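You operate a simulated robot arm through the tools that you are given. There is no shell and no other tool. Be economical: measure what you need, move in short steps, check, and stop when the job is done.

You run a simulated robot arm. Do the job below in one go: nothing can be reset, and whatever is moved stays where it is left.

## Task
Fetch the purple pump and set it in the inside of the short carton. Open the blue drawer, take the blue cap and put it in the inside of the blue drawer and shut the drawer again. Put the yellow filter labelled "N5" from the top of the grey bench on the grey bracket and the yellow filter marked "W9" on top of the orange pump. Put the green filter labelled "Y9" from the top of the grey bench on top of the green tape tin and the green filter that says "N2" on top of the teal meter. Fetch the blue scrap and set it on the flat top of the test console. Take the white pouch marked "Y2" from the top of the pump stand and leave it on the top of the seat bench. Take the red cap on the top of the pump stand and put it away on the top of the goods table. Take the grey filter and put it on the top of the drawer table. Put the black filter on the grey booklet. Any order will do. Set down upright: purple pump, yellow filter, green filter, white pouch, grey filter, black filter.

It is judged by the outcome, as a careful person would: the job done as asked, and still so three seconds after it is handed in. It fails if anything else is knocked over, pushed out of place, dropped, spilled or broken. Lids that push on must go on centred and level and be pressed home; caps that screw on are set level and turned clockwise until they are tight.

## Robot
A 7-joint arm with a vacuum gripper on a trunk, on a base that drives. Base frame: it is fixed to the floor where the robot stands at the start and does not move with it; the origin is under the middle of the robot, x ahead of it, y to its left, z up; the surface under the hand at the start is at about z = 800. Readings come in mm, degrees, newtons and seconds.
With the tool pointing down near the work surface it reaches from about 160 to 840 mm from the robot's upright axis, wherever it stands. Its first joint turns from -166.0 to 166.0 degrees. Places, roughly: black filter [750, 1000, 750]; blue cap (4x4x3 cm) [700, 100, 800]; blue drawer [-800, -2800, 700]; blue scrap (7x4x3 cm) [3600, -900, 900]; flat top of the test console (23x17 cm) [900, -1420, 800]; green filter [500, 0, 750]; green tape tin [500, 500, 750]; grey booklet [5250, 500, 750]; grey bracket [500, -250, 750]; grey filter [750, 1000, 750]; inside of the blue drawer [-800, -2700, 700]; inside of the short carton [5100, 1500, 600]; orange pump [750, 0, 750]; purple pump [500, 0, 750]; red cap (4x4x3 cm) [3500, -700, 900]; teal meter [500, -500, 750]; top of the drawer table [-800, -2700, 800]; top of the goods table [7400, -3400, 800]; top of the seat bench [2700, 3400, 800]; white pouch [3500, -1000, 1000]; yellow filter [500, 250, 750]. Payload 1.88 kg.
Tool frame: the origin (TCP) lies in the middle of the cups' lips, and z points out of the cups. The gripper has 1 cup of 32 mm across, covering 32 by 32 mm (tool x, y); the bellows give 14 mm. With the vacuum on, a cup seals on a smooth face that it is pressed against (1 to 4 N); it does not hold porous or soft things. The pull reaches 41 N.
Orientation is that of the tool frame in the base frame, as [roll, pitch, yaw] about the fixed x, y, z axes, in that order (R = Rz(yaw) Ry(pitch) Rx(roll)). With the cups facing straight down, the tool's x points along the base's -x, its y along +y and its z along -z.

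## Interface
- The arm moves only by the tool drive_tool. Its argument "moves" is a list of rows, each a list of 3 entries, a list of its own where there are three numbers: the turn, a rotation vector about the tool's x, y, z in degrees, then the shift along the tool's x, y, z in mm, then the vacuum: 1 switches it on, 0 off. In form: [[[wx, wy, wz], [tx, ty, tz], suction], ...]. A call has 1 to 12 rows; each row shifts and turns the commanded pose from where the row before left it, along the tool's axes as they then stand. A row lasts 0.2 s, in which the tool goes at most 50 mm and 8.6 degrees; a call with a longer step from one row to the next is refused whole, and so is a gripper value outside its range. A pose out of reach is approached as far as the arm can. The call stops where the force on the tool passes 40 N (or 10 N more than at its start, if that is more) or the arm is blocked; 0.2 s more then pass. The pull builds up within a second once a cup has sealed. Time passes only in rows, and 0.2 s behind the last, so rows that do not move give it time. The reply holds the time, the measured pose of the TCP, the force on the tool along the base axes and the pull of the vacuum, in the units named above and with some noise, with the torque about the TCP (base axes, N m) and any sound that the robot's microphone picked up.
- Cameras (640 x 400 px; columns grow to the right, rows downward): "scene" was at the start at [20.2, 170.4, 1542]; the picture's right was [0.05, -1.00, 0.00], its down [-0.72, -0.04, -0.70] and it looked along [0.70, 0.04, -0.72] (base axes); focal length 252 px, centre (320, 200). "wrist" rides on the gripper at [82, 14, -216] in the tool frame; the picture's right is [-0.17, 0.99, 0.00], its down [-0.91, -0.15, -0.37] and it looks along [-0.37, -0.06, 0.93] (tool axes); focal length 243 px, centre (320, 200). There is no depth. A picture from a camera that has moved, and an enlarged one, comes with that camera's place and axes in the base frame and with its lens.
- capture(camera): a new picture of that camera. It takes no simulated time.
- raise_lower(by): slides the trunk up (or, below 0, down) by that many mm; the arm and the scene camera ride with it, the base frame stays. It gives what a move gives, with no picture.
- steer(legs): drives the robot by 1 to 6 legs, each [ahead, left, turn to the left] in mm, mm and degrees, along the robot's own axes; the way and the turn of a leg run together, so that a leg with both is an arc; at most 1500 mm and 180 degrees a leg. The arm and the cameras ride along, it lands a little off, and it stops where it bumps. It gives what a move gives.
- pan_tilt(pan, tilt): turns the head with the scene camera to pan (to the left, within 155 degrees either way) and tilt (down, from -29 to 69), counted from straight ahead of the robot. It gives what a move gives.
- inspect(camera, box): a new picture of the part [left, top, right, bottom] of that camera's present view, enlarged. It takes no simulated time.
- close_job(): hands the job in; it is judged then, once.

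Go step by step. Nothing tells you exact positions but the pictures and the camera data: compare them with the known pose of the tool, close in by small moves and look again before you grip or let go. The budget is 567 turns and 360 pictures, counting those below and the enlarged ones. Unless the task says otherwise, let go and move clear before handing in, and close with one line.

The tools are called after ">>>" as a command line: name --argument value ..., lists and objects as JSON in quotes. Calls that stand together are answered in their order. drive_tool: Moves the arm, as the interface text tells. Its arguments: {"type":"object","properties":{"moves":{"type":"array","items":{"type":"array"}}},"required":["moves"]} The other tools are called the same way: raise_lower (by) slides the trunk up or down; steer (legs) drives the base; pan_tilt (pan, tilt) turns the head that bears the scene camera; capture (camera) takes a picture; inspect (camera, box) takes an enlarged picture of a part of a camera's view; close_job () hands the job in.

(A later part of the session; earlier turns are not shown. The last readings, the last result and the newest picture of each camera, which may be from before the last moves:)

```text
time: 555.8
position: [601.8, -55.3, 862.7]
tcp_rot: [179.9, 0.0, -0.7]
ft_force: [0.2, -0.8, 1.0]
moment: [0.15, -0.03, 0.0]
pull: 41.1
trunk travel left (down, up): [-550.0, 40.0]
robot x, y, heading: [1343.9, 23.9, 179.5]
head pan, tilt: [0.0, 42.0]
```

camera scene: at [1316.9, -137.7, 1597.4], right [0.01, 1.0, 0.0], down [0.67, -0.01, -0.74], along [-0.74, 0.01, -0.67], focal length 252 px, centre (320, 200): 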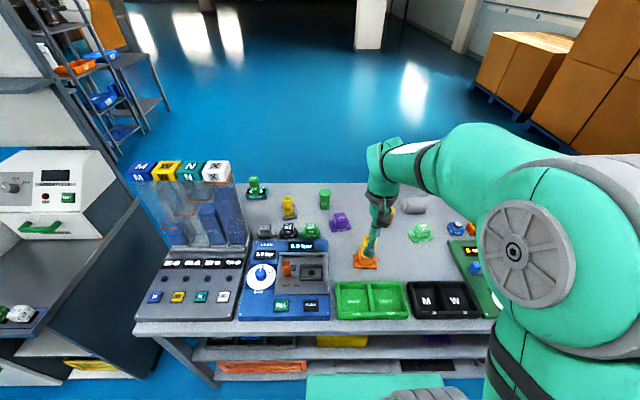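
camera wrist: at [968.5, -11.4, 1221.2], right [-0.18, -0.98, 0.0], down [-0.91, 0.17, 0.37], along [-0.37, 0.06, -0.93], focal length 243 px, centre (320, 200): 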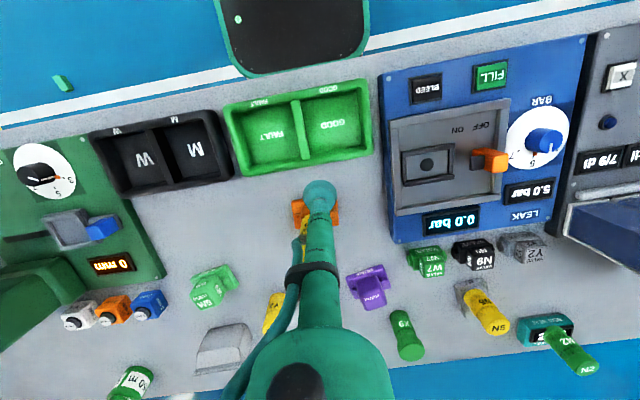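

The purple pump is held. I lift it high and retract along a line clear of the W9 filter.

>>> drive_tool --moves '[[[0, 0, 0], [0, 0, -30], 1], [[0, 0, 0], [0, 0, -45], 1], [[0, 0, 0], [0, 0, -45], 1], [[0, 0, 0], [0, 0, -45], 1], [[0, 0, 0], [0, 0, -20], 1], [[0, 0, 0], [45, 3, 0], 1], [[0, 0, 0], [45, 3, 0], 1], [[0, 0, 0], [45, 3, 0], 1], [[0, 0, 0], [45, 0, 0], 1], [[0, 0, 0], [45, 0, 0], 1], [[0, 0, 0], [45, 0, 0], 1], [[0, 0, 0], [0, 0, 0], 1]]'

>>> capture --camera "wrist"

```text
time: 558.4
position: [872.0, -65.9, 1047.0]
tcp_rot: [179.8, 0.0, -0.7]
ft_force: [0.6, -0.7, -5.3]
moment: [-0.03, -0.01, 0.02]
pull: 41.2
trunk travel left (down, up): [-550.0, 40.0]
robot x, y, heading: [1344.5, 25.0, 179.7]
head pan, tilt: [0.0, 42.0]
```

```text
140 pictures are left
camera wrist: at [954.2, -80.9, 1264.8], right [-0.18, -0.98, 0.0], down [-0.91, 0.17, 0.37], along [-0.37, 0.06, -0.93], focal length 243 px, centre (320, 200)
```

wrist: 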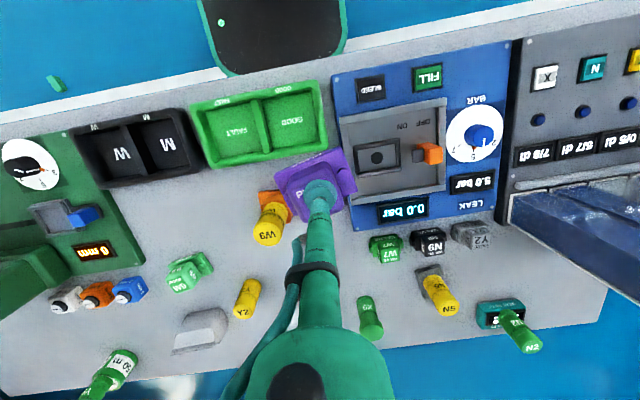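

I drive back into the lane, north, and round to the carton at about (5115, 1490).

>>> steer --legs '[[-230, 0, 0], [0, 0, -89.6], [1100, 0, 0], [950, 0, 0], [0, 0, -90]]'

>>> steer --legs '[[1300, 0, 0], [1100, 0, 0]]'

>>> pan_tilt --pan -10 --tilt 32

>>> capture --camera "scene"

```text
time: 577.4
position: [2020.0, 2144.1, 1048.5]
tcp_rot: [179.8, 0.0, 179.7]
ft_force: [0.2, 0.2, -3.9]
moment: [0.03, 0.01, 0.01]
pull: 41.2
trunk travel left (down, up): [-550.0, 40.0]
robot x, y, heading: [1549.0, 2050.0, -0.4]
head pan, tilt: [0.0, 42.0]
```

```text
time: 589.2
position: [4422.1, 2067.3, 1048.1]
tcp_rot: [179.8, 0.0, 177.6]
ft_force: [0.4, -0.2, -4.0]
moment: [0.02, 0.03, 0.01]
pull: 40.9
trunk travel left (down, up): [-550.0, 40.0]
robot x, y, heading: [3948.2, 1991.8, -2.3]
head pan, tilt: [0.0, 42.0]
```

```text
time: 589.9
position: [4420.8, 2067.9, 1048.6]
tcp_rot: [179.8, 0.0, 177.6]
ft_force: [0.2, -0.7, -3.5]
moment: [0.05, 0.03, -0.02]
pull: 40.5
trunk travel left (down, up): [-550.0, 40.0]
robot x, y, heading: [3947.5, 1992.0, -2.3]
head pan, tilt: [-10.0, 32.0]
```

```text
139 pictures are left
camera scene: at [3981.8, 2141.7, 1612.5], right [-0.21, -0.98, 0.0], down [-0.52, 0.11, -0.85], along [0.83, -0.18, -0.53], focal length 252 px, centre (320, 200)
```

scene: 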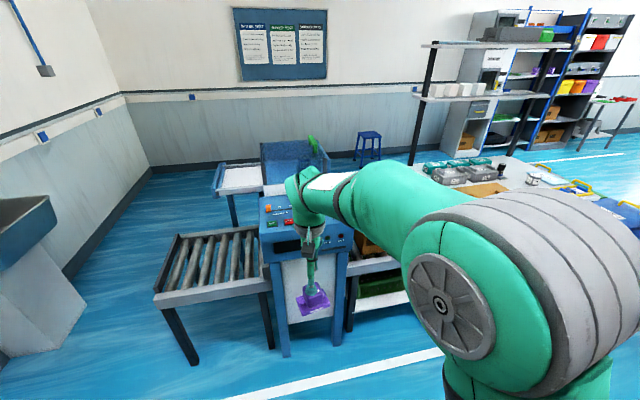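

>>> steer --legs '[[0, -500, 2.3], [450, 0, 0]]'

>>> pan_tilt --pan 0 --tilt 42

>>> capture --camera "scene"

>>> capture --camera "wrist"

```text
time: 595.1
position: [4857.2, 1597.2, 1047.6]
tcp_rot: [179.8, 0.1, -179.5]
ft_force: [0.4, -0.1, -4.4]
moment: [0.01, 0.01, 0.01]
pull: 40.4
trunk travel left (down, up): [-550.0, 40.0]
robot x, y, heading: [4389.4, 1496.9, 0.4]
head pan, tilt: [-10.0, 32.0]
```

```text
time: 595.9
position: [4856.5, 1596.5, 1048.9]
tcp_rot: [179.9, 0.0, -179.5]
ft_force: [0.0, -0.8, -3.3]
moment: [0.0, 0.07, 0.01]
pull: 40.4
trunk travel left (down, up): [-550.0, 40.0]
robot x, y, heading: [4388.5, 1496.3, 0.5]
head pan, tilt: [0.0, 42.0]
```

```text
138 pictures are left
camera scene: at [4409.0, 1663.4, 1597.4], right [0.01, -1.0, 0.0], down [-0.67, -0.01, -0.74], along [0.74, 0.01, -0.67], focal length 252 px, centre (320, 200)
```

scene: 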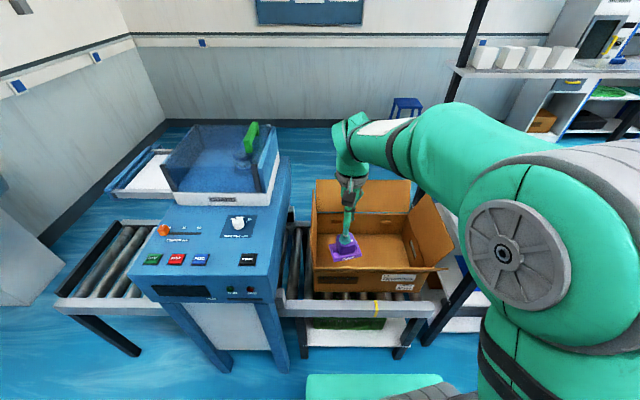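

```text
137 pictures are left
camera wrist: at [4774.9, 1608.3, 1264.6], right [0.16, 0.99, 0.0], down [0.92, -0.15, 0.37], along [0.37, -0.06, -0.93], focal length 243 px, centre (320, 200)
```

wrist: 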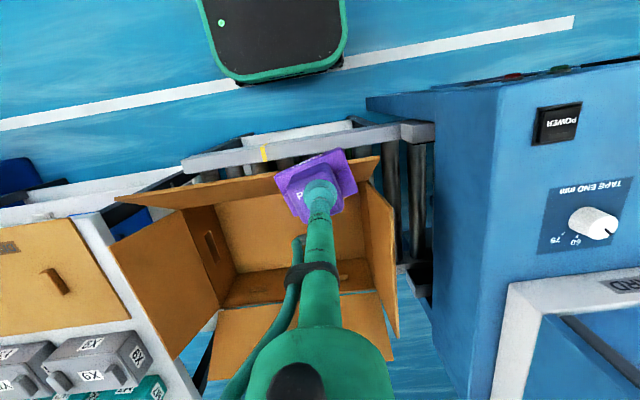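

>>> inspect --camera "wrist" --box '[100, 130, 440, 380]'

>>> inspect --camera "scene" --box '[270, 160, 470, 350]'

```text
1.60 times, centred on (270, 255) of wrist
camera zoom: at [4774.9, 1608.3, 1264.6], right [0.16, 0.99, 0.0], down [0.92, -0.15, 0.37], along [0.37, -0.06, -0.93], focal length 388 px, centre (400, 112)
```

zoom: 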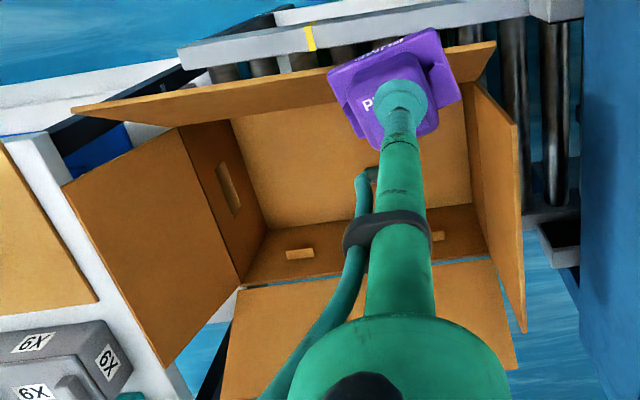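

```text
2.11 times, centred on (370, 255) of scene
camera zoom: at [4409.0, 1663.4, 1597.4], right [0.01, -1.0, 0.0], down [-0.67, -0.01, -0.74], along [0.74, 0.01, -0.67], focal length 531 px, centre (215, 84)
```

zoom: 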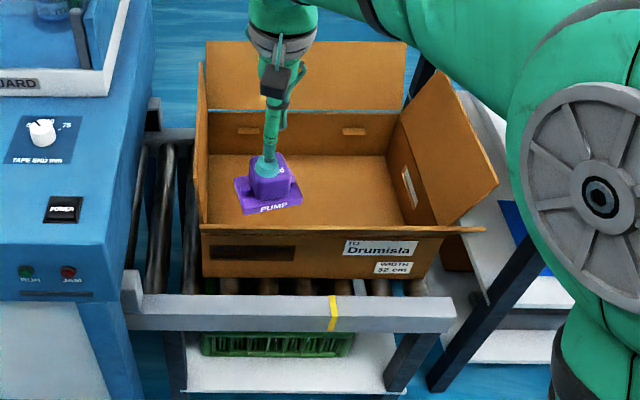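

The carton's interior spans about x 4955–5275, y 1270–1690, floor near z 575, with its flaps standing open. I move the pump over its centre, staying high.

>>> drive_tool --moves '[[[0, 0, 0], [-42, -20, 0], 1], [[0, 0, 0], [-42, -20, 0], 1], [[0, 0, 0], [-42, -20, 0], 1], [[0, 0, 0], [-42, -20, 0], 1], [[0, 0, 0], [-42, -20, 0], 1], [[0, 0, 0], [-42, -20, 0], 1], [[0, 0, 0], [0, 0, 0], 1]]'

>>> capture --camera "wrist"

>>> inspect --camera "scene" --box '[270, 140, 470, 320]'

```text
time: 597.5
position: [5107.2, 1479.4, 1045.1]
tcp_rot: [179.8, -0.1, -179.6]
ft_force: [0.0, -0.3, -3.9]
moment: [0.01, 0.05, -0.01]
pull: 40.9
trunk travel left (down, up): [-550.0, 40.0]
robot x, y, heading: [4389.1, 1499.0, 0.1]
head pan, tilt: [0.0, 42.0]
```

```text
134 pictures are left
camera wrist: at [5026.1, 1490.6, 1261.4], right [0.16, 0.99, 0.0], down [0.92, -0.15, 0.37], along [0.37, -0.06, -0.93], focal length 243 px, centre (320, 200)
```

wrist: 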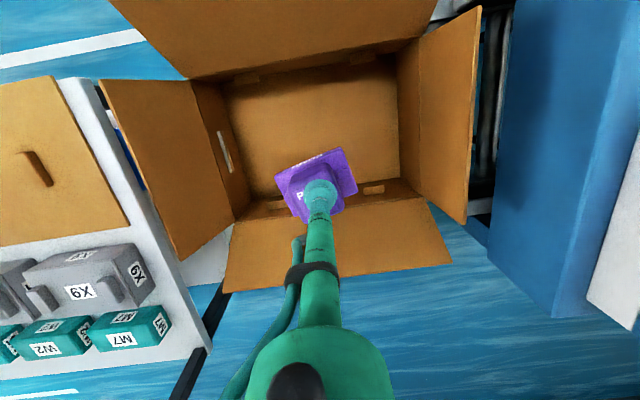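

```text
2.22 times, centred on (370, 230) of scene
camera zoom: at [4409.4, 1663.2, 1597.4], right [0.01, -1.0, 0.0], down [-0.67, -0.01, -0.74], along [0.74, 0.01, -0.67], focal length 561 px, centre (209, 133)
```

zoom: 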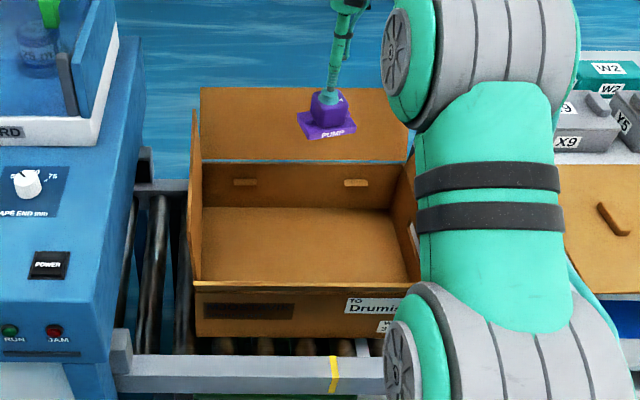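

The drop line falls in the middle of the carton's floor. I descend straight down in stages.

>>> drive_tool --moves '[[[0, 0, 0], [0, 0, 45], 1], [[0, 0, 0], [0, 0, 45], 1], [[0, 0, 0], [0, 0, 45], 1], [[0, 0, 0], [0, 0, 45], 1], [[0, 0, 0], [0, 0, 0], 1]]'

>>> capture --camera "wrist"

>>> capture --camera "scene"

```text
time: 598.7
position: [5108.8, 1477.9, 866.0]
tcp_rot: [179.8, -0.1, -179.6]
ft_force: [-0.1, 0.4, -4.7]
moment: [0.03, 0.02, 0.01]
pull: 40.9
trunk travel left (down, up): [-550.0, 40.0]
robot x, y, heading: [4381.4, 1497.2, 0.9]
head pan, tilt: [0.0, 42.0]
```

```text
132 pictures are left
camera wrist: at [5027.0, 1489.7, 1082.0], right [0.16, 0.99, 0.0], down [0.92, -0.15, 0.37], along [0.37, -0.06, -0.93], focal length 243 px, centre (320, 200)
```

wrist: 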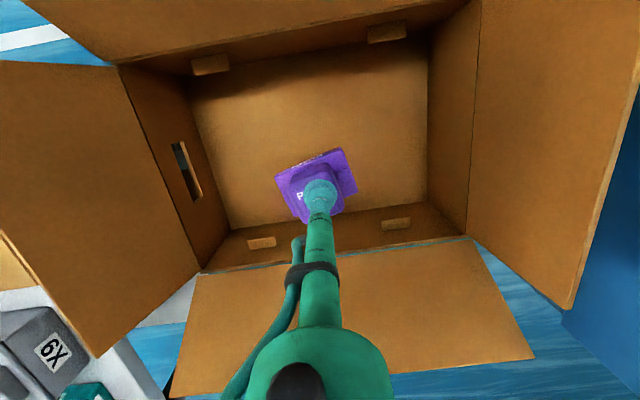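

```text
131 pictures are left
camera scene: at [4409.4, 1663.4, 1597.4], right [0.01, -1.0, 0.0], down [-0.67, -0.01, -0.74], along [0.74, 0.01, -0.67], focal length 252 px, centre (320, 200)
```

scene: 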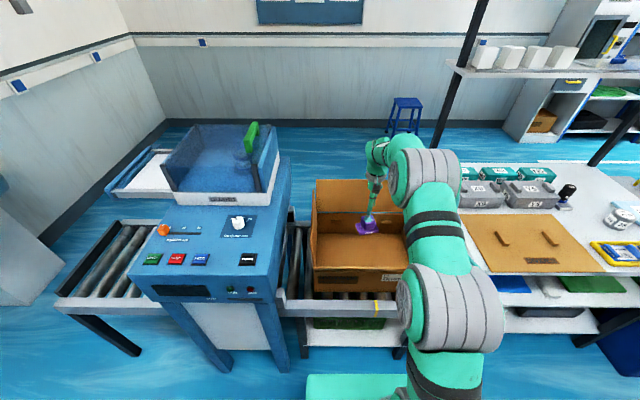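

>>> drive_tool --moves '[[[0, 0, 0], [0, 0, 45], 1], [[0, 0, 0], [0, 0, 45], 1], [[0, 0, 0], [0, 0, 45], 1], [[0, 0, 0], [0, 0, 35], 1], [[0, 0, 0], [0, 0, 0], 1]]'

>>> capture --camera "wrist"

>>> inspect --camera "scene" --box '[290, 130, 470, 310]'

```text
time: 599.9
position: [5108.4, 1477.2, 697.8]
tcp_rot: [179.8, 0.0, -179.4]
ft_force: [-0.3, 0.3, -3.4]
moment: [0.01, 0.02, -0.01]
pull: 40.8
trunk travel left (down, up): [-550.0, 40.0]
robot x, y, heading: [4390.2, 1497.1, 0.8]
head pan, tilt: [0.0, 42.0]
```

```text
130 pictures are left
camera wrist: at [5028.0, 1489.7, 913.4], right [0.16, 0.99, 0.0], down [0.92, -0.15, 0.37], along [0.37, -0.06, -0.93], focal length 243 px, centre (320, 200)
```

wrist: 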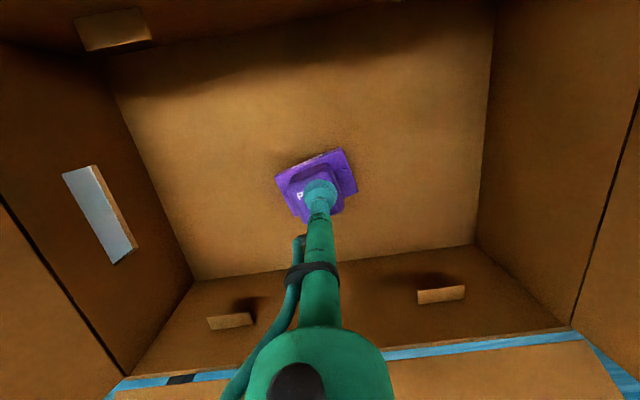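

```text
2.22 times, centred on (380, 220) of scene
camera zoom: at [4409.4, 1663.4, 1597.4], right [0.01, -1.0, 0.0], down [-0.67, -0.01, -0.74], along [0.74, 0.01, -0.67], focal length 561 px, centre (187, 156)
```

zoom: 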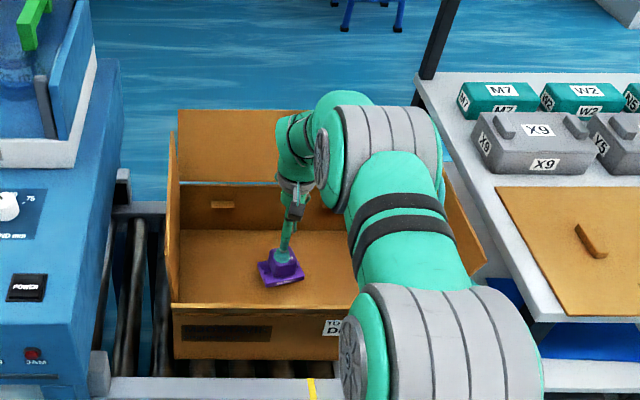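

>>> drive_tool --moves '[[[0, 0, 0], [0, 0, 12], 1], [[0, 0, 0], [0, 0, 8], 1], [[0, 0, 0], [0, 0, 0], 1]]'

```text
time: 600.7
position: [5109.1, 1479.3, 676.7]
tcp_rot: [179.8, 0.0, -179.6]
ft_force: [0.0, -0.4, -5.2]
moment: [0.04, 0.01, 0.01]
pull: 40.5
trunk travel left (down, up): [-550.0, 40.0]
robot x, y, heading: [4389.4, 1494.6, 0.5]
head pan, tilt: [0.0, 42.0]
```

>>> drive_tool --moves '[[[0, 0, 0], [0, 0, 6], 1], [[0, 0, 0], [0, 0, 4], 1], [[0, 0, 0], [0, 0, 0], 1]]'

>>> inspect --camera "wrist" --box '[240, 120, 400, 220]'

```text
time: 601.5
position: [5109.4, 1478.9, 670.4]
tcp_rot: [179.8, 0.3, -179.6]
ft_force: [-5.5, 2.0, 19.2]
moment: [-0.2, 0.0, -0.25]
pull: 40.2
trunk travel left (down, up): [-550.0, 40.0]
robot x, y, heading: [4390.6, 1495.0, 0.7]
head pan, tilt: [0.0, 42.0]
```

```text
4.00 times, centred on (320, 170) of wrist
camera zoom: at [5027.4, 1490.8, 886.3], right [0.16, 0.99, 0.0], down [0.91, -0.15, 0.38], along [0.37, -0.06, -0.93], focal length 970 px, centre (320, 320)
```

zoom: 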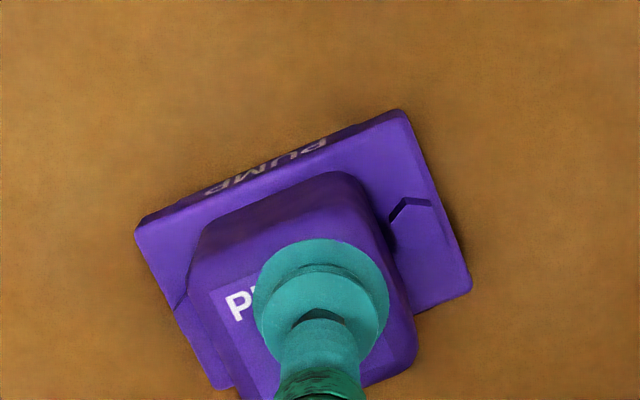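

The pump is on the carton floor. I ease off a touch and release.

>>> drive_tool --moves '[[[0, 0, 0], [0, 0, -2], 1], [[0, 0, 0], [0, 0, 0], 0], [[0, 0, 0], [0, 0, 0], 0], [[0, 0, 0], [0, 0, 0], 0], [[0, 0, 0], [0, 0, 0], 0], [[0, 0, 0], [0, 0, -5], 0], [[0, 0, 0], [0, 0, -25], 0], [[0, 0, 0], [0, 0, -45], 0], [[0, 0, 0], [0, 0, -45], 0], [[0, 0, 0], [0, 0, -45], 0], [[0, 0, 0], [0, 0, -45], 0], [[0, 0, 0], [0, 0, 0], 0]]'

>>> drive_tool --moves '[[[0, 0, 0], [0, 0, -45], 0], [[0, 0, 0], [0, 0, -45], 0], [[0, 0, 0], [0, 0, -45], 0], [[0, 0, 0], [0, 0, 0], 0]]'

>>> capture --camera "wrist"

```text
time: 604.1
position: [5109.2, 1479.5, 880.0]
tcp_rot: [179.8, 0.0, -179.4]
ft_force: [0.2, -0.2, 1.0]
moment: [-0.01, -0.01, 0.02]
pull: 0.0
trunk travel left (down, up): [-550.0, 40.0]
robot x, y, heading: [4388.3, 1497.2, 0.5]
head pan, tilt: [0.0, 42.0]
```

```text
time: 605.1
position: [5110.9, 1478.3, 1016.3]
tcp_rot: [179.7, 0.0, -179.5]
ft_force: [-0.2, 0.3, -0.3]
moment: [-0.02, -0.04, 0.01]
pull: 0.0
trunk travel left (down, up): [-550.0, 40.0]
robot x, y, heading: [4389.1, 1497.7, 0.6]
head pan, tilt: [0.0, 42.0]
```

```text
127 pictures are left
camera wrist: at [5029.2, 1490.6, 1233.0], right [0.16, 0.99, 0.0], down [0.92, -0.15, 0.37], along [0.37, -0.06, -0.93], focal length 243 px, centre (320, 200)
```

wrist: 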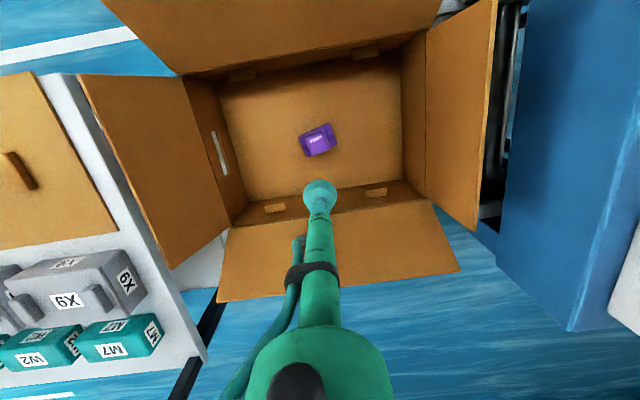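

The purple pump stands in the carton. I tuck the arm and return to the pump stand for the blue scrap.

>>> drive_tool --moves '[[[0, 0, 0], [45, 10, -10], 0], [[0, 0, 0], [45, 10, -10], 0], [[0, 0, 0], [45, 5, 0], 0], [[0, 0, 0], [45, 0, 0], 0], [[0, 0, 0], [45, 0, 0], 0], [[0, 0, 0], [40, 0, 0], 0]]'

>>> steer --legs '[[0, 0, -0.6], [0, -1200, 0], [0, -1150, 0], [0, 0, 180]]'

>>> capture --camera "scene"

```text
time: 606.5
position: [4842.3, 1497.4, 1035.9]
tcp_rot: [179.8, 0.1, -179.6]
ft_force: [-0.4, 0.0, 0.0]
moment: [0.01, 0.0, -0.02]
pull: 0.0
trunk travel left (down, up): [-550.0, 40.0]
robot x, y, heading: [4385.1, 1495.6, 0.6]
head pan, tilt: [0.0, 42.0]
```

```text
time: 625.8
position: [3931.6, -884.4, 1035.5]
tcp_rot: [179.8, 0.0, -0.7]
ft_force: [0.1, -0.2, 0.5]
moment: [0.01, 0.04, -0.04]
pull: 0.1
trunk travel left (down, up): [-550.0, 40.0]
robot x, y, heading: [4387.2, -894.0, 179.3]
head pan, tilt: [0.0, 42.0]
```

```text
126 pictures are left
camera scene: at [4362.1, -1053.6, 1597.4], right [0.01, 1.0, 0.0], down [0.67, -0.01, -0.74], along [-0.74, 0.01, -0.67], focal length 252 px, centre (320, 200)
```

scene: 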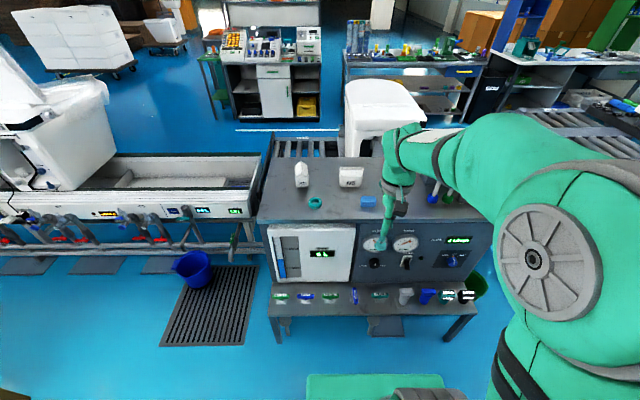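

The blue scrap is at about (3605, −848). I move closer and put the tool over it.

>>> steer --legs '[[105, 0, 0.7]]'

>>> drive_tool --moves '[[[0, 0, 0], [-44, -6, 0], 0], [[0, 0, 0], [-44, -6, 0], 0], [[0, 0, 0], [-44, -6, 0], 0], [[0, 0, 0], [-44, -6, 0], 0], [[0, 0, 0], [-44, -6, 0], 0], [[0, 0, 0], [0, 0, 40], 0], [[0, 0, 0], [0, 0, 0], 0]]'

>>> inspect --camera "wrist" --box '[220, 100, 420, 240]'

```text
time: 627.0
position: [3826.5, -888.4, 1035.2]
tcp_rot: [179.8, -0.1, -0.2]
ft_force: [0.5, 0.2, -1.4]
moment: [-0.03, -0.03, -0.01]
pull: 0.1
trunk travel left (down, up): [-550.0, 40.0]
robot x, y, heading: [4283.9, -893.2, -179.9]
head pan, tilt: [0.0, 42.0]
```

```text
time: 628.6
position: [3605.0, -859.0, 995.5]
tcp_rot: [179.7, 0.0, -0.2]
ft_force: [-0.3, 0.7, 1.3]
moment: [-0.03, 0.0, 0.0]
pull: 0.2
trunk travel left (down, up): [-550.0, 40.0]
robot x, y, heading: [4285.9, -890.4, -180.1]
head pan, tilt: [0.0, 42.0]
```

```text
2.86 times, centred on (320, 170) of wrist
camera zoom: at [3687.3, -871.0, 1211.9], right [-0.17, -0.99, 0.0], down [-0.91, 0.16, 0.37], along [-0.37, 0.06, -0.93], focal length 693 px, centre (320, 286)
```

zoom: 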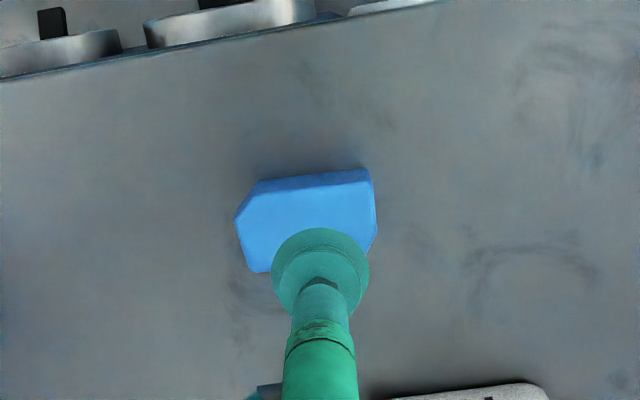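

>>> drive_tool --moves '[[[0, 0, 0], [-11, -9, 40], 0], [[0, 0, 0], [0, 0, 35], 0], [[0, 0, 0], [0, 0, 0], 0]]'

>>> inspect --camera "wrist" --box '[240, 120, 400, 220]'

```text
time: 629.4
position: [3596.3, -847.3, 920.2]
tcp_rot: [179.8, 0.0, -0.1]
ft_force: [0.0, -0.2, 0.4]
moment: [0.02, 0.01, 0.01]
pull: 0.0
trunk travel left (down, up): [-550.0, 40.0]
robot x, y, heading: [4282.9, -892.7, -179.8]
head pan, tilt: [0.0, 42.0]
```

```text
4.00 times, centred on (320, 170) of wrist
camera zoom: at [3678.2, -861.5, 1137.0], right [-0.17, -0.99, 0.0], down [-0.91, 0.16, 0.37], along [-0.37, 0.06, -0.93], focal length 970 px, centre (320, 320)
```

zoom: 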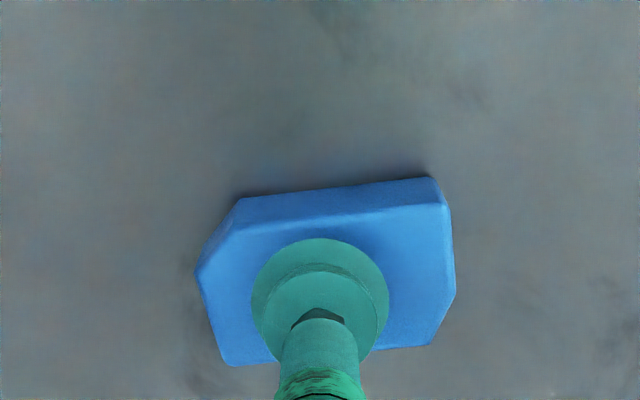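

Centred. I press down.

>>> drive_tool --moves '[[[0, 0, 0], [0, 0, 10], 1], [[0, 0, 0], [0, 0, 5], 1], [[0, 0, 0], [0, 0, 3], 1], [[0, 0, 0], [0, 0, 0], 1]]'

```text
time: 630.4
position: [3594.9, -848.5, 905.7]
tcp_rot: [179.8, 0.4, -0.2]
ft_force: [0.7, 2.6, 27.0]
moment: [0.01, 0.03, -0.01]
pull: 40.2
trunk travel left (down, up): [-550.0, 40.0]
robot x, y, heading: [4281.2, -891.4, 180.0]
head pan, tilt: [0.0, 42.0]
```

The scrap is held. I lift, tuck, and drive the long way round to the test console.

>>> drive_tool --moves '[[[0, 0, 0], [0, 0, -30], 1], [[0, 0, 0], [0, 0, -45], 1], [[0, 0, 0], [0, 0, -45], 1], [[0, 0, 0], [40, 0, -10], 1], [[0, 0, 0], [45, 4, 0], 1], [[0, 0, 0], [45, 4, 0], 1], [[0, 0, 0], [45, 4, 0], 1], [[0, 0, 0], [45, 4, 0], 1], [[0, 0, 0], [20, 4, 0], 1]]'

>>> steer --legs '[[-90, 0, 0], [0, -1450, 0], [0, -1430, 0], [1400, 0, 0]]'

```text
time: 632.4
position: [3836.3, -869.2, 1033.0]
tcp_rot: [179.8, -0.1, -0.1]
ft_force: [1.0, 0.0, -0.2]
moment: [-0.01, 0.02, 0.0]
pull: 40.6
trunk travel left (down, up): [-550.0, 40.0]
robot x, y, heading: [4281.7, -893.5, -179.8]
head pan, tilt: [0.0, 42.0]
```

```text
time: 653.6
position: [2500.8, 2007.3, 1034.0]
tcp_rot: [179.7, -0.1, -0.9]
ft_force: [-0.1, -0.4, 0.2]
moment: [-0.01, -0.01, 0.03]
pull: 40.5
trunk travel left (down, up): [-550.0, 40.0]
robot x, y, heading: [2951.4, 1975.0, 179.2]
head pan, tilt: [0.0, 42.0]
```

>>> steer --legs '[[1290, 0, 0.8], [0, 1200, 0], [0, 1200, 0], [0, 950, 0]]'

>>> pan_tilt --pan 0 --tilt 35

>>> capture --camera "scene"

```text
time: 675.9
position: [1165.6, -1315.4, 1033.1]
tcp_rot: [179.8, 0.0, -1.7]
ft_force: [-0.2, 0.6, -0.1]
moment: [-0.01, -0.01, -0.06]
pull: 40.9
trunk travel left (down, up): [-550.0, 40.0]
robot x, y, heading: [1608.0, -1347.3, 178.6]
head pan, tilt: [0.0, 42.0]
```

```text
time: 676.6
position: [1165.0, -1314.7, 1033.6]
tcp_rot: [179.8, 0.0, -1.7]
ft_force: [-0.3, -0.5, 0.4]
moment: [-0.02, 0.02, 0.0]
pull: 40.7
trunk travel left (down, up): [-550.0, 40.0]
robot x, y, heading: [1610.6, -1351.4, 178.3]
head pan, tilt: [0.0, 35.0]
```

```text
123 pictures are left
camera scene: at [1578.9, -1511.0, 1607.9], right [0.03, 1.0, 0.0], down [0.57, -0.02, -0.82], along [-0.82, 0.02, -0.57], focal length 252 px, centre (320, 200)
```

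scene: 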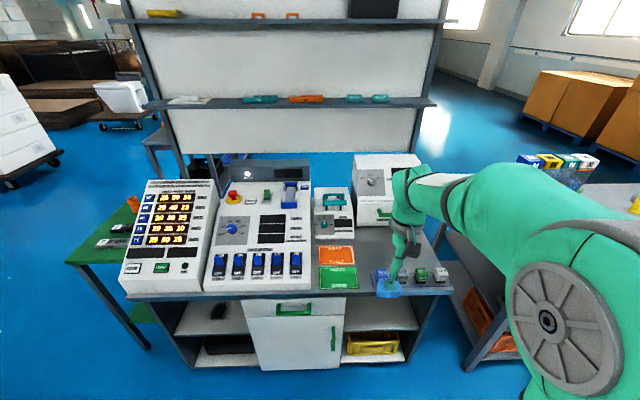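

>>> inspect --camera "scene" --box '[110, 140, 460, 310]'

>>> capture --camera "wrist"

```text
1.83 times, centred on (285, 225) of scene
camera zoom: at [1578.9, -1511.0, 1607.9], right [0.03, 1.0, 0.0], down [0.57, -0.02, -0.82], along [-0.82, 0.02, -0.57], focal length 461 px, centre (384, 154)
```

zoom: 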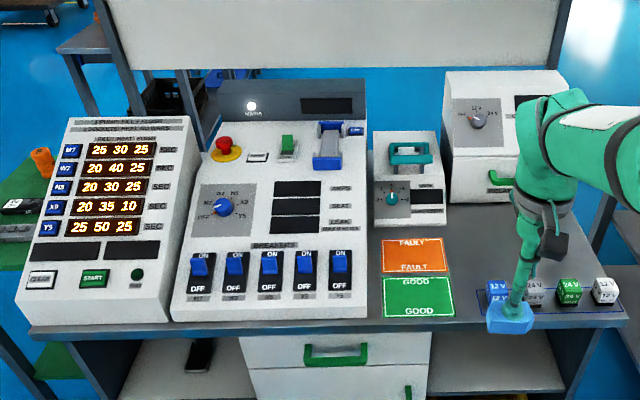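

```text
121 pictures are left
camera wrist: at [1247.4, -1330.9, 1249.8], right [-0.2, -0.98, 0.0], down [-0.91, 0.18, 0.37], along [-0.37, 0.07, -0.93], focal length 243 px, centre (320, 200)
```

wrist: 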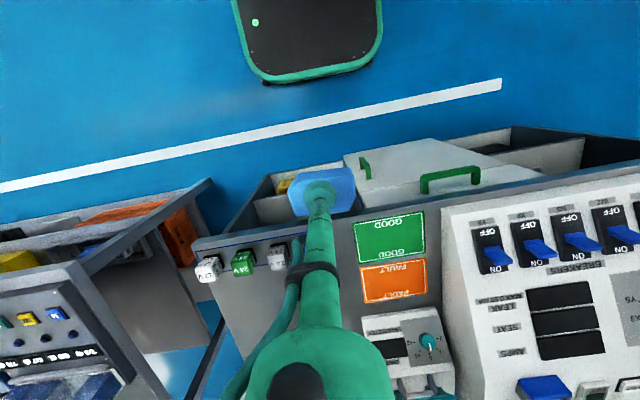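

The flat top at about (892, −1425) is the 23 × 17 cm zone with the FAULT/GOOD markings. I bring the scrap over its centre.

>>> drive_tool --moves '[[[0, 0, 0], [-38.6, 16.8, 0], 1], [[0, 0, 0], [-38.6, 16.8, 0], 1], [[0, 0, 0], [-38.6, 16.8, 0], 1], [[0, 0, 0], [-38.6, 16.8, 0], 1], [[0, 0, 0], [-38.6, 16.8, 0], 1], [[0, 0, 0], [-38.6, 16.8, 0], 1], [[0, 0, 0], [-38.6, 16.8, 0], 1], [[0, 0, 0], [0, 0, 45], 1], [[0, 0, 0], [0, 0, 0], 1]]'

>>> capture --camera "wrist"

>>> inspect --camera "scene" --box '[290, 180, 430, 310]'

```text
time: 678.6
position: [890.8, -1426.1, 988.2]
tcp_rot: [179.8, 0.0, -1.8]
ft_force: [0.5, -0.2, -0.7]
moment: [0.05, 0.02, -0.03]
pull: 40.3
trunk travel left (down, up): [-550.0, 40.0]
robot x, y, heading: [1611.0, -1353.2, 178.6]
head pan, tilt: [0.0, 35.0]
```

```text
120 pictures are left
camera wrist: at [973.1, -1442.3, 1204.3], right [-0.19, -0.98, 0.0], down [-0.91, 0.18, 0.37], along [-0.37, 0.07, -0.93], focal length 243 px, centre (320, 200)
```

wrist: 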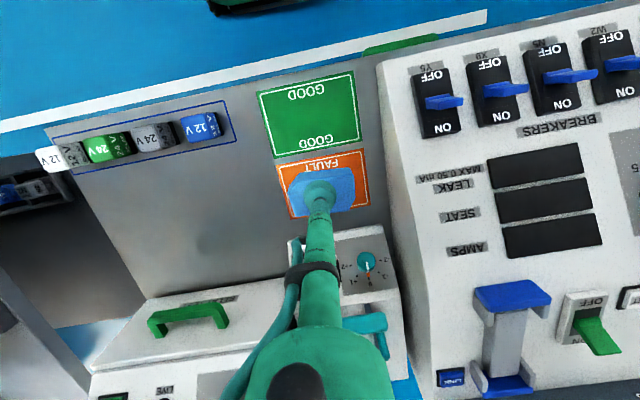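

```text
3.08 times, centred on (360, 245) of scene
camera zoom: at [1578.8, -1511.0, 1607.9], right [0.03, 1.0, 0.0], down [0.57, -0.02, -0.82], along [-0.82, 0.02, -0.57], focal length 776 px, centre (197, 62)
```

zoom: 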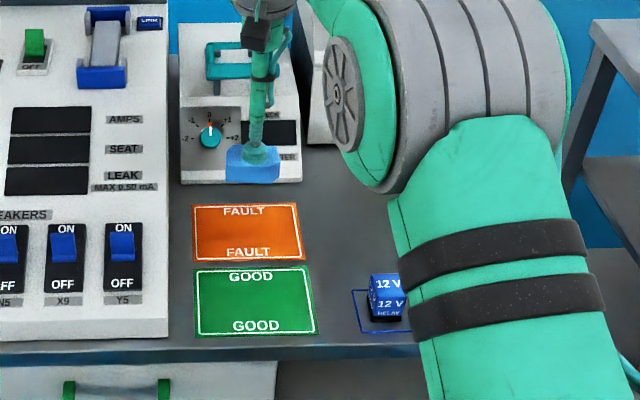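

The landing point falls on the border between the two markings, the centre of that flat top. I lower it.

>>> drive_tool --moves '[[[0, 0, 0], [0, 0, 45], 1], [[0, 0, 0], [0, 0, 45], 1], [[0, 0, 0], [0, 0, 45], 1], [[0, 0, 0], [0, 0, 10], 1], [[0, 0, 0], [0, 0, 0], 1]]'

>>> inspect --camera "wrist" --box '[220, 100, 420, 240]'

```text
time: 679.8
position: [893.4, -1424.8, 845.1]
tcp_rot: [179.8, 0.0, -1.7]
ft_force: [-0.5, 0.7, 0.2]
moment: [0.0, -0.01, 0.02]
pull: 40.7
trunk travel left (down, up): [-550.0, 40.0]
robot x, y, heading: [1613.1, -1348.6, 178.5]
head pan, tilt: [0.0, 35.0]
```

```text
2.86 times, centred on (320, 170) of wrist
camera zoom: at [974.5, -1440.9, 1060.7], right [-0.2, -0.98, 0.0], down [-0.91, 0.18, 0.37], along [-0.37, 0.07, -0.93], focal length 693 px, centre (320, 286)
```

zoom: 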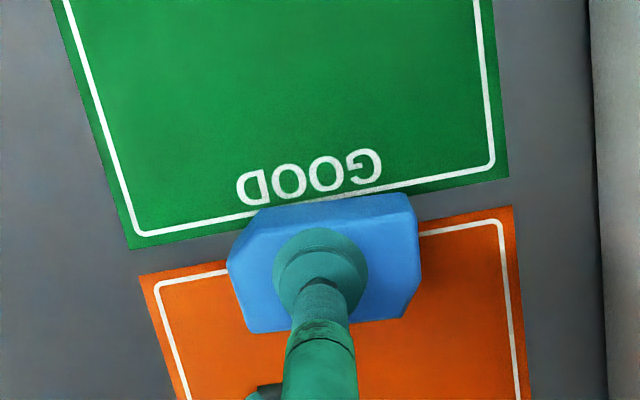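

>>> drive_tool --moves '[[[0, 0, 0], [0, 0, 8], 1], [[0, 0, 0], [0, 0, 4], 1], [[0, 0, 0], [0, 0, 0], 1]]'

```text
time: 680.6
position: [891.7, -1425.1, 830.8]
tcp_rot: [179.8, 0.0, -1.7]
ft_force: [0.7, -0.6, 0.0]
moment: [0.01, 0.0, 0.01]
pull: 40.5
trunk travel left (down, up): [-550.0, 40.0]
robot x, y, heading: [1613.1, -1352.5, 178.4]
head pan, tilt: [0.0, 35.0]
```

>>> drive_tool --moves '[[[0, 0, 0], [0, 0, 2], 1], [[0, 0, 0], [0, 0, 0], 1]]'

>>> drive_tool --moves '[[[0, 0, 0], [0, 0, 1.5], 1], [[0, 0, 0], [0, 0, 0], 1]]'

```text
time: 681.2
position: [891.4, -1426.5, 828.2]
tcp_rot: [179.8, -0.1, -1.8]
ft_force: [-0.2, 0.0, -0.1]
moment: [0.0, 0.02, 0.0]
pull: 40.9
trunk travel left (down, up): [-550.0, 40.0]
robot x, y, heading: [1609.5, -1351.1, 178.5]
head pan, tilt: [0.0, 35.0]
```

```text
time: 681.8
position: [892.1, -1424.6, 828.4]
tcp_rot: [179.9, 0.1, -1.8]
ft_force: [1.0, -0.2, 4.2]
moment: [0.07, 0.0, -0.01]
pull: 41.1
trunk travel left (down, up): [-550.0, 40.0]
robot x, y, heading: [1612.9, -1350.7, 178.5]
head pan, tilt: [0.0, 35.0]
```

Contact. I release and lift away.

>>> drive_tool --moves '[[[0, 0, 0], [0, 0, 0], 0], [[0, 0, 0], [0, 0, 0], 0], [[0, 0, 0], [0, 0, 0], 0], [[0, 0, 0], [0, 0, 0], 0], [[0, 0, 0], [0, 0, -4], 0], [[0, 0, 0], [0, 0, -30], 0], [[0, 0, 0], [0, 0, -45], 0], [[0, 0, 0], [0, 0, -45], 0], [[0, 0, 0], [0, 0, -45], 0], [[0, 0, 0], [40, 0, -20], 0], [[0, 0, 0], [45, 0, 0], 0], [[0, 0, 0], [45, 0, 0], 0]]'

>>> inspect --camera "scene" --box '[290, 180, 430, 310]'

```text
time: 684.4
position: [1022.0, -1429.3, 1017.1]
tcp_rot: [179.8, -0.1, -1.7]
ft_force: [0.4, -0.9, -0.8]
moment: [0.0, -0.01, 0.01]
pull: 0.0
trunk travel left (down, up): [-550.0, 40.0]
robot x, y, heading: [1609.6, -1345.8, 178.5]
head pan, tilt: [0.0, 35.0]
```

```text
3.08 times, centred on (360, 245) of scene
camera zoom: at [1578.8, -1511.1, 1607.9], right [0.03, 1.0, 0.0], down [0.57, -0.02, -0.82], along [-0.82, 0.02, -0.57], focal length 776 px, centre (197, 62)
```

zoom: 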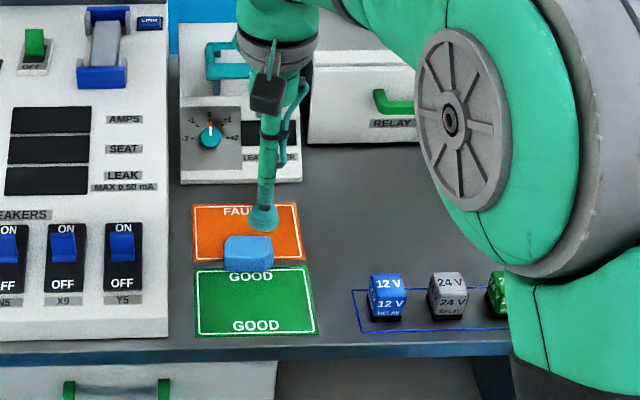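

The scrap lies on the test console's flat top. Last item: the grey filter Y9, back-left of the bench. I go up the lane to y ≈ 700, staying clear of the green piece on the floor.

>>> drive_tool --moves '[[[0, 0, 0], [45, 0, 0], 0], [[0, 0, 0], [45, 0, 0], 0], [[0, 0, 0], [40, 0, 0], 0]]'

>>> steer --legs '[[-30, 0, 1.5], [0, -1100, 0], [0, -950, 0]]'

>>> pan_tilt --pan -10 --tilt 42

>>> capture --camera "scene"

>>> capture --camera "wrist"

```text
time: 685.2
position: [1152.2, -1433.3, 1016.3]
tcp_rot: [179.7, 0.0, -1.7]
ft_force: [0.1, 0.3, 0.0]
moment: [-0.01, -0.01, 0.01]
pull: 0.0
trunk travel left (down, up): [-550.0, 40.0]
robot x, y, heading: [1616.0, -1350.5, 178.5]
head pan, tilt: [0.0, 35.0]
```

```text
time: 695.9
position: [1186.0, 628.4, 1016.4]
tcp_rot: [179.8, 0.0, -0.4]
ft_force: [-0.7, -0.6, -0.2]
moment: [0.01, 0.05, 0.01]
pull: 0.0
trunk travel left (down, up): [-550.0, 40.0]
robot x, y, heading: [1642.7, 721.1, 179.9]
head pan, tilt: [0.0, 35.0]
```

```text
time: 696.6
position: [1186.8, 629.2, 1016.8]
tcp_rot: [179.9, 0.0, -0.4]
ft_force: [0.4, 0.1, -0.2]
moment: [0.02, 0.02, 0.0]
pull: 0.1
trunk travel left (down, up): [-550.0, 40.0]
robot x, y, heading: [1645.1, 724.0, 179.6]
head pan, tilt: [-10.0, 42.0]
```

```text
116 pictures are left
camera scene: at [1620.8, 575.2, 1597.4], right [0.18, 0.98, 0.0], down [0.66, -0.12, -0.74], along [-0.73, 0.13, -0.67], focal length 252 px, centre (320, 200)
```

scene: 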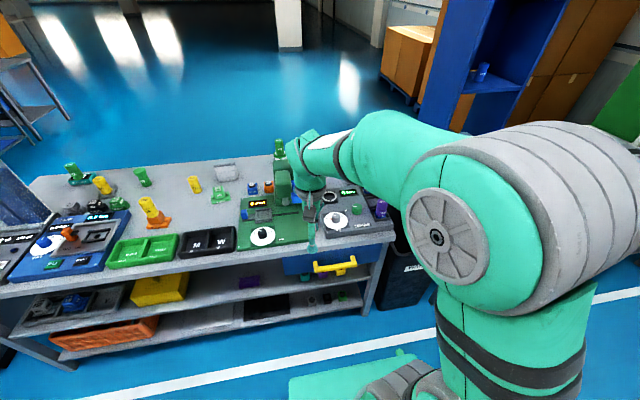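

```text
115 pictures are left
camera wrist: at [1268.5, 614.9, 1233.1], right [-0.17, -0.98, 0.0], down [-0.91, 0.16, 0.37], along [-0.37, 0.06, -0.93], focal length 243 px, centre (320, 200)
```

wrist: 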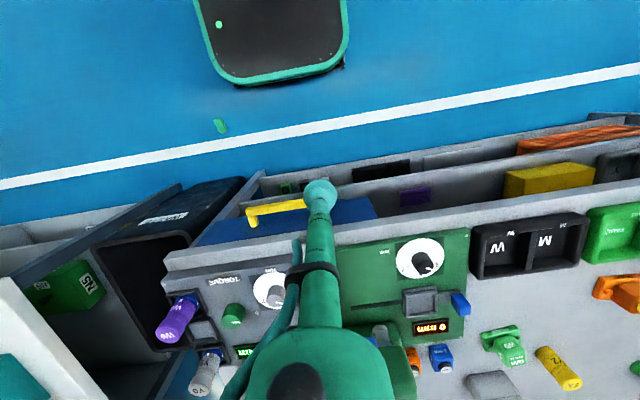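

I swing the tool to y ≈ 860 first (away from the green press), then drive 280 mm ahead.

>>> drive_tool --moves '[[[0, 0, 0], [0, -45, -10], 0], [[0, 0, 0], [0, -45, -10], 0], [[0, 0, 0], [0, -45, 0], 0], [[0, 0, 0], [0, -45, 0], 0], [[0, 0, 0], [0, -45, 0], 0], [[0, 0, 0], [0, 0, 0], 0]]'

>>> steer --legs '[[280, 0, 0]]'

>>> capture --camera "wrist"

>>> capture --camera "scene"

```text
time: 698.0
position: [1187.3, 856.3, 1033.8]
tcp_rot: [179.8, 0.0, -0.3]
ft_force: [-0.3, -0.1, 0.1]
moment: [-0.03, -0.01, -0.03]
pull: 0.0
trunk travel left (down, up): [-550.0, 40.0]
robot x, y, heading: [1645.5, 720.8, 179.8]
head pan, tilt: [-10.0, 42.0]
```

```text
time: 700.0
position: [899.3, 857.9, 1035.3]
tcp_rot: [179.8, 0.0, -0.5]
ft_force: [-0.7, 0.9, -0.3]
moment: [-0.02, 0.03, -0.01]
pull: 0.0
trunk travel left (down, up): [-550.0, 40.0]
robot x, y, heading: [1358.0, 721.5, 179.8]
head pan, tilt: [-10.0, 42.0]
```

```text
114 pictures are left
camera wrist: at [981.7, 843.0, 1251.7], right [-0.17, -0.98, 0.0], down [-0.91, 0.16, 0.37], along [-0.37, 0.06, -0.93], focal length 243 px, centre (320, 200)
```

wrist: 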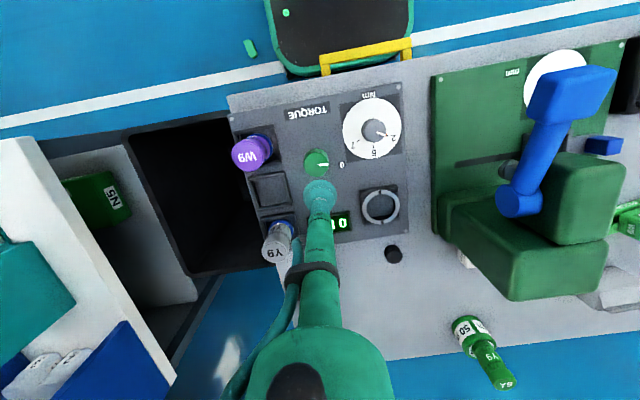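

```text
113 pictures are left
camera scene: at [1332.6, 576.7, 1597.4], right [0.18, 0.98, 0.0], down [0.66, -0.12, -0.74], along [-0.73, 0.13, -0.67], focal length 252 px, centre (320, 200)
```

scene: 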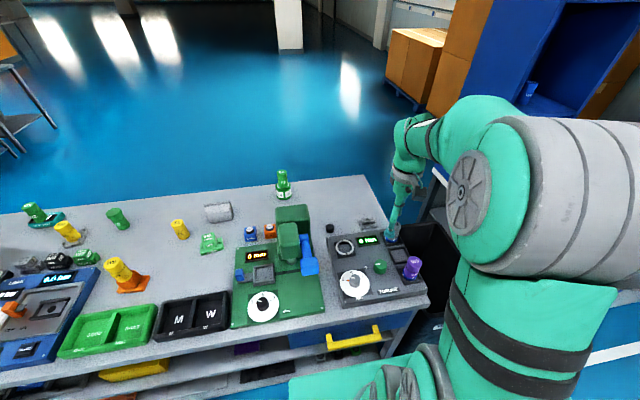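

The grey filter's top is at about (778, 950). I move over it and descend.

>>> drive_tool --moves '[[[0, 0, 0], [-40, -10, 0], 0], [[0, 0, 0], [-40, -28, 0], 0], [[0, 0, 0], [-41, -28, 0], 0], [[0, 0, 0], [0, -27, 0], 0], [[0, 0, 0], [0, 0, 45], 0], [[0, 0, 0], [0, 0, 0], 0]]'

>>> inspect --camera "wrist" --box '[220, 100, 420, 240]'

```text
time: 701.4
position: [779.4, 949.2, 990.0]
tcp_rot: [179.8, -0.2, -0.5]
ft_force: [-1.0, -0.5, 0.0]
moment: [0.01, -0.01, 0.02]
pull: 0.1
trunk travel left (down, up): [-550.0, 40.0]
robot x, y, heading: [1356.6, 722.3, 179.3]
head pan, tilt: [-10.0, 42.0]
```

```text
2.86 times, centred on (320, 170) of wrist
camera zoom: at [861.9, 935.1, 1205.4], right [-0.17, -0.98, 0.0], down [-0.91, 0.16, 0.37], along [-0.37, 0.06, -0.93], focal length 693 px, centre (320, 286)
```

zoom: 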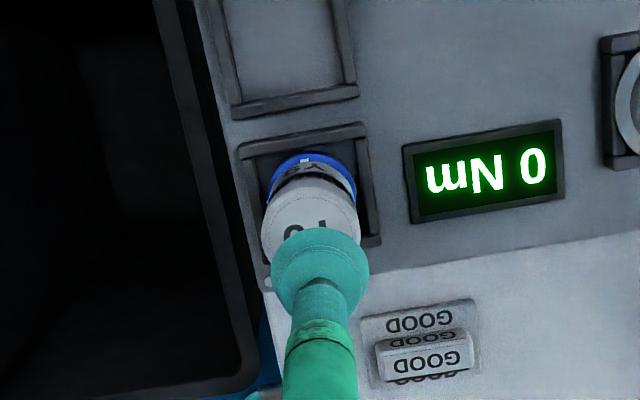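

>>> drive_tool --moves '[[[0, 0, 0], [-9, -4, 30], 0], [[0, 0, 0], [0, 0, 28], 0], [[0, 0, 0], [0, 0, 0], 0]]'

>>> inspect --camera "wrist" --box '[260, 130, 380, 205]'

```text
time: 702.2
position: [771.5, 955.4, 931.8]
tcp_rot: [179.8, 0.0, -0.5]
ft_force: [-0.1, -0.1, -0.8]
moment: [0.02, 0.0, -0.02]
pull: 0.0
trunk travel left (down, up): [-550.0, 40.0]
robot x, y, heading: [1355.5, 724.8, 179.7]
head pan, tilt: [-10.0, 42.0]
```

```text
5.33 times, centred on (320, 168) of wrist
camera zoom: at [852.8, 940.0, 1148.7], right [-0.17, -0.98, 0.0], down [-0.91, 0.16, 0.37], along [-0.37, 0.06, -0.93], focal length 1294 px, centre (320, 373)
```

zoom: 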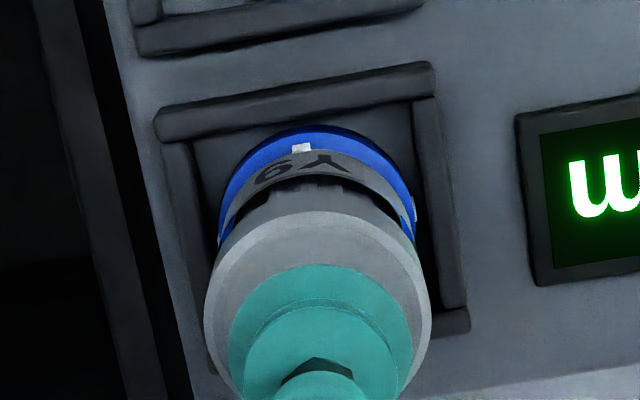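

>>> drive_tool --moves '[[[0, 0, 0], [1.5, 0, 6], 1], [[0, 0, 0], [0, 0, 4], 1], [[0, 0, 0], [0, 0, 3], 1], [[0, 0, 0], [0, 0, 1.5], 1], [[0, 0, 0], [0, 0, 0], 1]]'

```text
time: 703.4
position: [773.0, 954.7, 916.8]
tcp_rot: [179.9, -0.1, -0.5]
ft_force: [0.6, -0.5, 1.0]
moment: [0.02, 0.03, 0.01]
pull: 40.8
trunk travel left (down, up): [-550.0, 40.0]
robot x, y, heading: [1351.7, 720.7, 179.7]
head pan, tilt: [-10.0, 42.0]
```

The grey filter is held. I lift it out, retract above the instrument, back into the lane and head south.

>>> drive_tool --moves '[[[0, 0, 0], [0, 0, -8], 1], [[0, 0, 0], [0, 0, -30], 1], [[0, 0, 0], [0, 0, -45], 1], [[0, 0, 0], [0, 0, -45], 1], [[0, 0, 0], [0, 0, -10], 1], [[0, 0, 0], [45, 15, 0], 1], [[0, 0, 0], [45, 15, 0], 1], [[0, 0, 0], [45, 15, 0], 1], [[0, 0, 0], [0, 0, 0], 1]]'

>>> steer --legs '[[-300, 0, 0]]'

>>> capture --camera "wrist"

```text
time: 705.4
position: [909.8, 909.3, 1057.1]
tcp_rot: [179.7, 0.0, -0.6]
ft_force: [-0.4, -0.1, -1.1]
moment: [0.04, 0.02, 0.01]
pull: 40.9
trunk travel left (down, up): [-550.0, 40.0]
robot x, y, heading: [1353.9, 720.0, 179.8]
head pan, tilt: [-10.0, 42.0]
```

```text
time: 707.5
position: [1217.3, 908.1, 1055.7]
tcp_rot: [179.8, 0.0, -0.6]
ft_force: [0.3, -0.2, -0.6]
moment: [0.01, -0.01, -0.01]
pull: 40.5
trunk travel left (down, up): [-550.0, 40.0]
robot x, y, heading: [1666.8, 720.7, 179.7]
head pan, tilt: [-10.0, 42.0]
```

```text
110 pictures are left
camera wrist: at [1300.1, 894.7, 1272.7], right [-0.18, -0.98, 0.0], down [-0.91, 0.16, 0.37], along [-0.37, 0.06, -0.93], focal length 243 px, centre (320, 200)
```

wrist: 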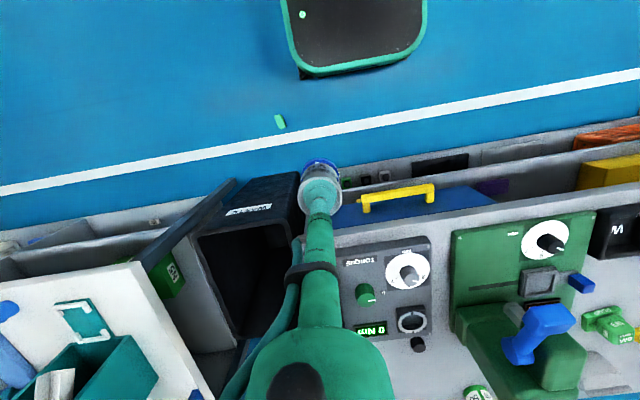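

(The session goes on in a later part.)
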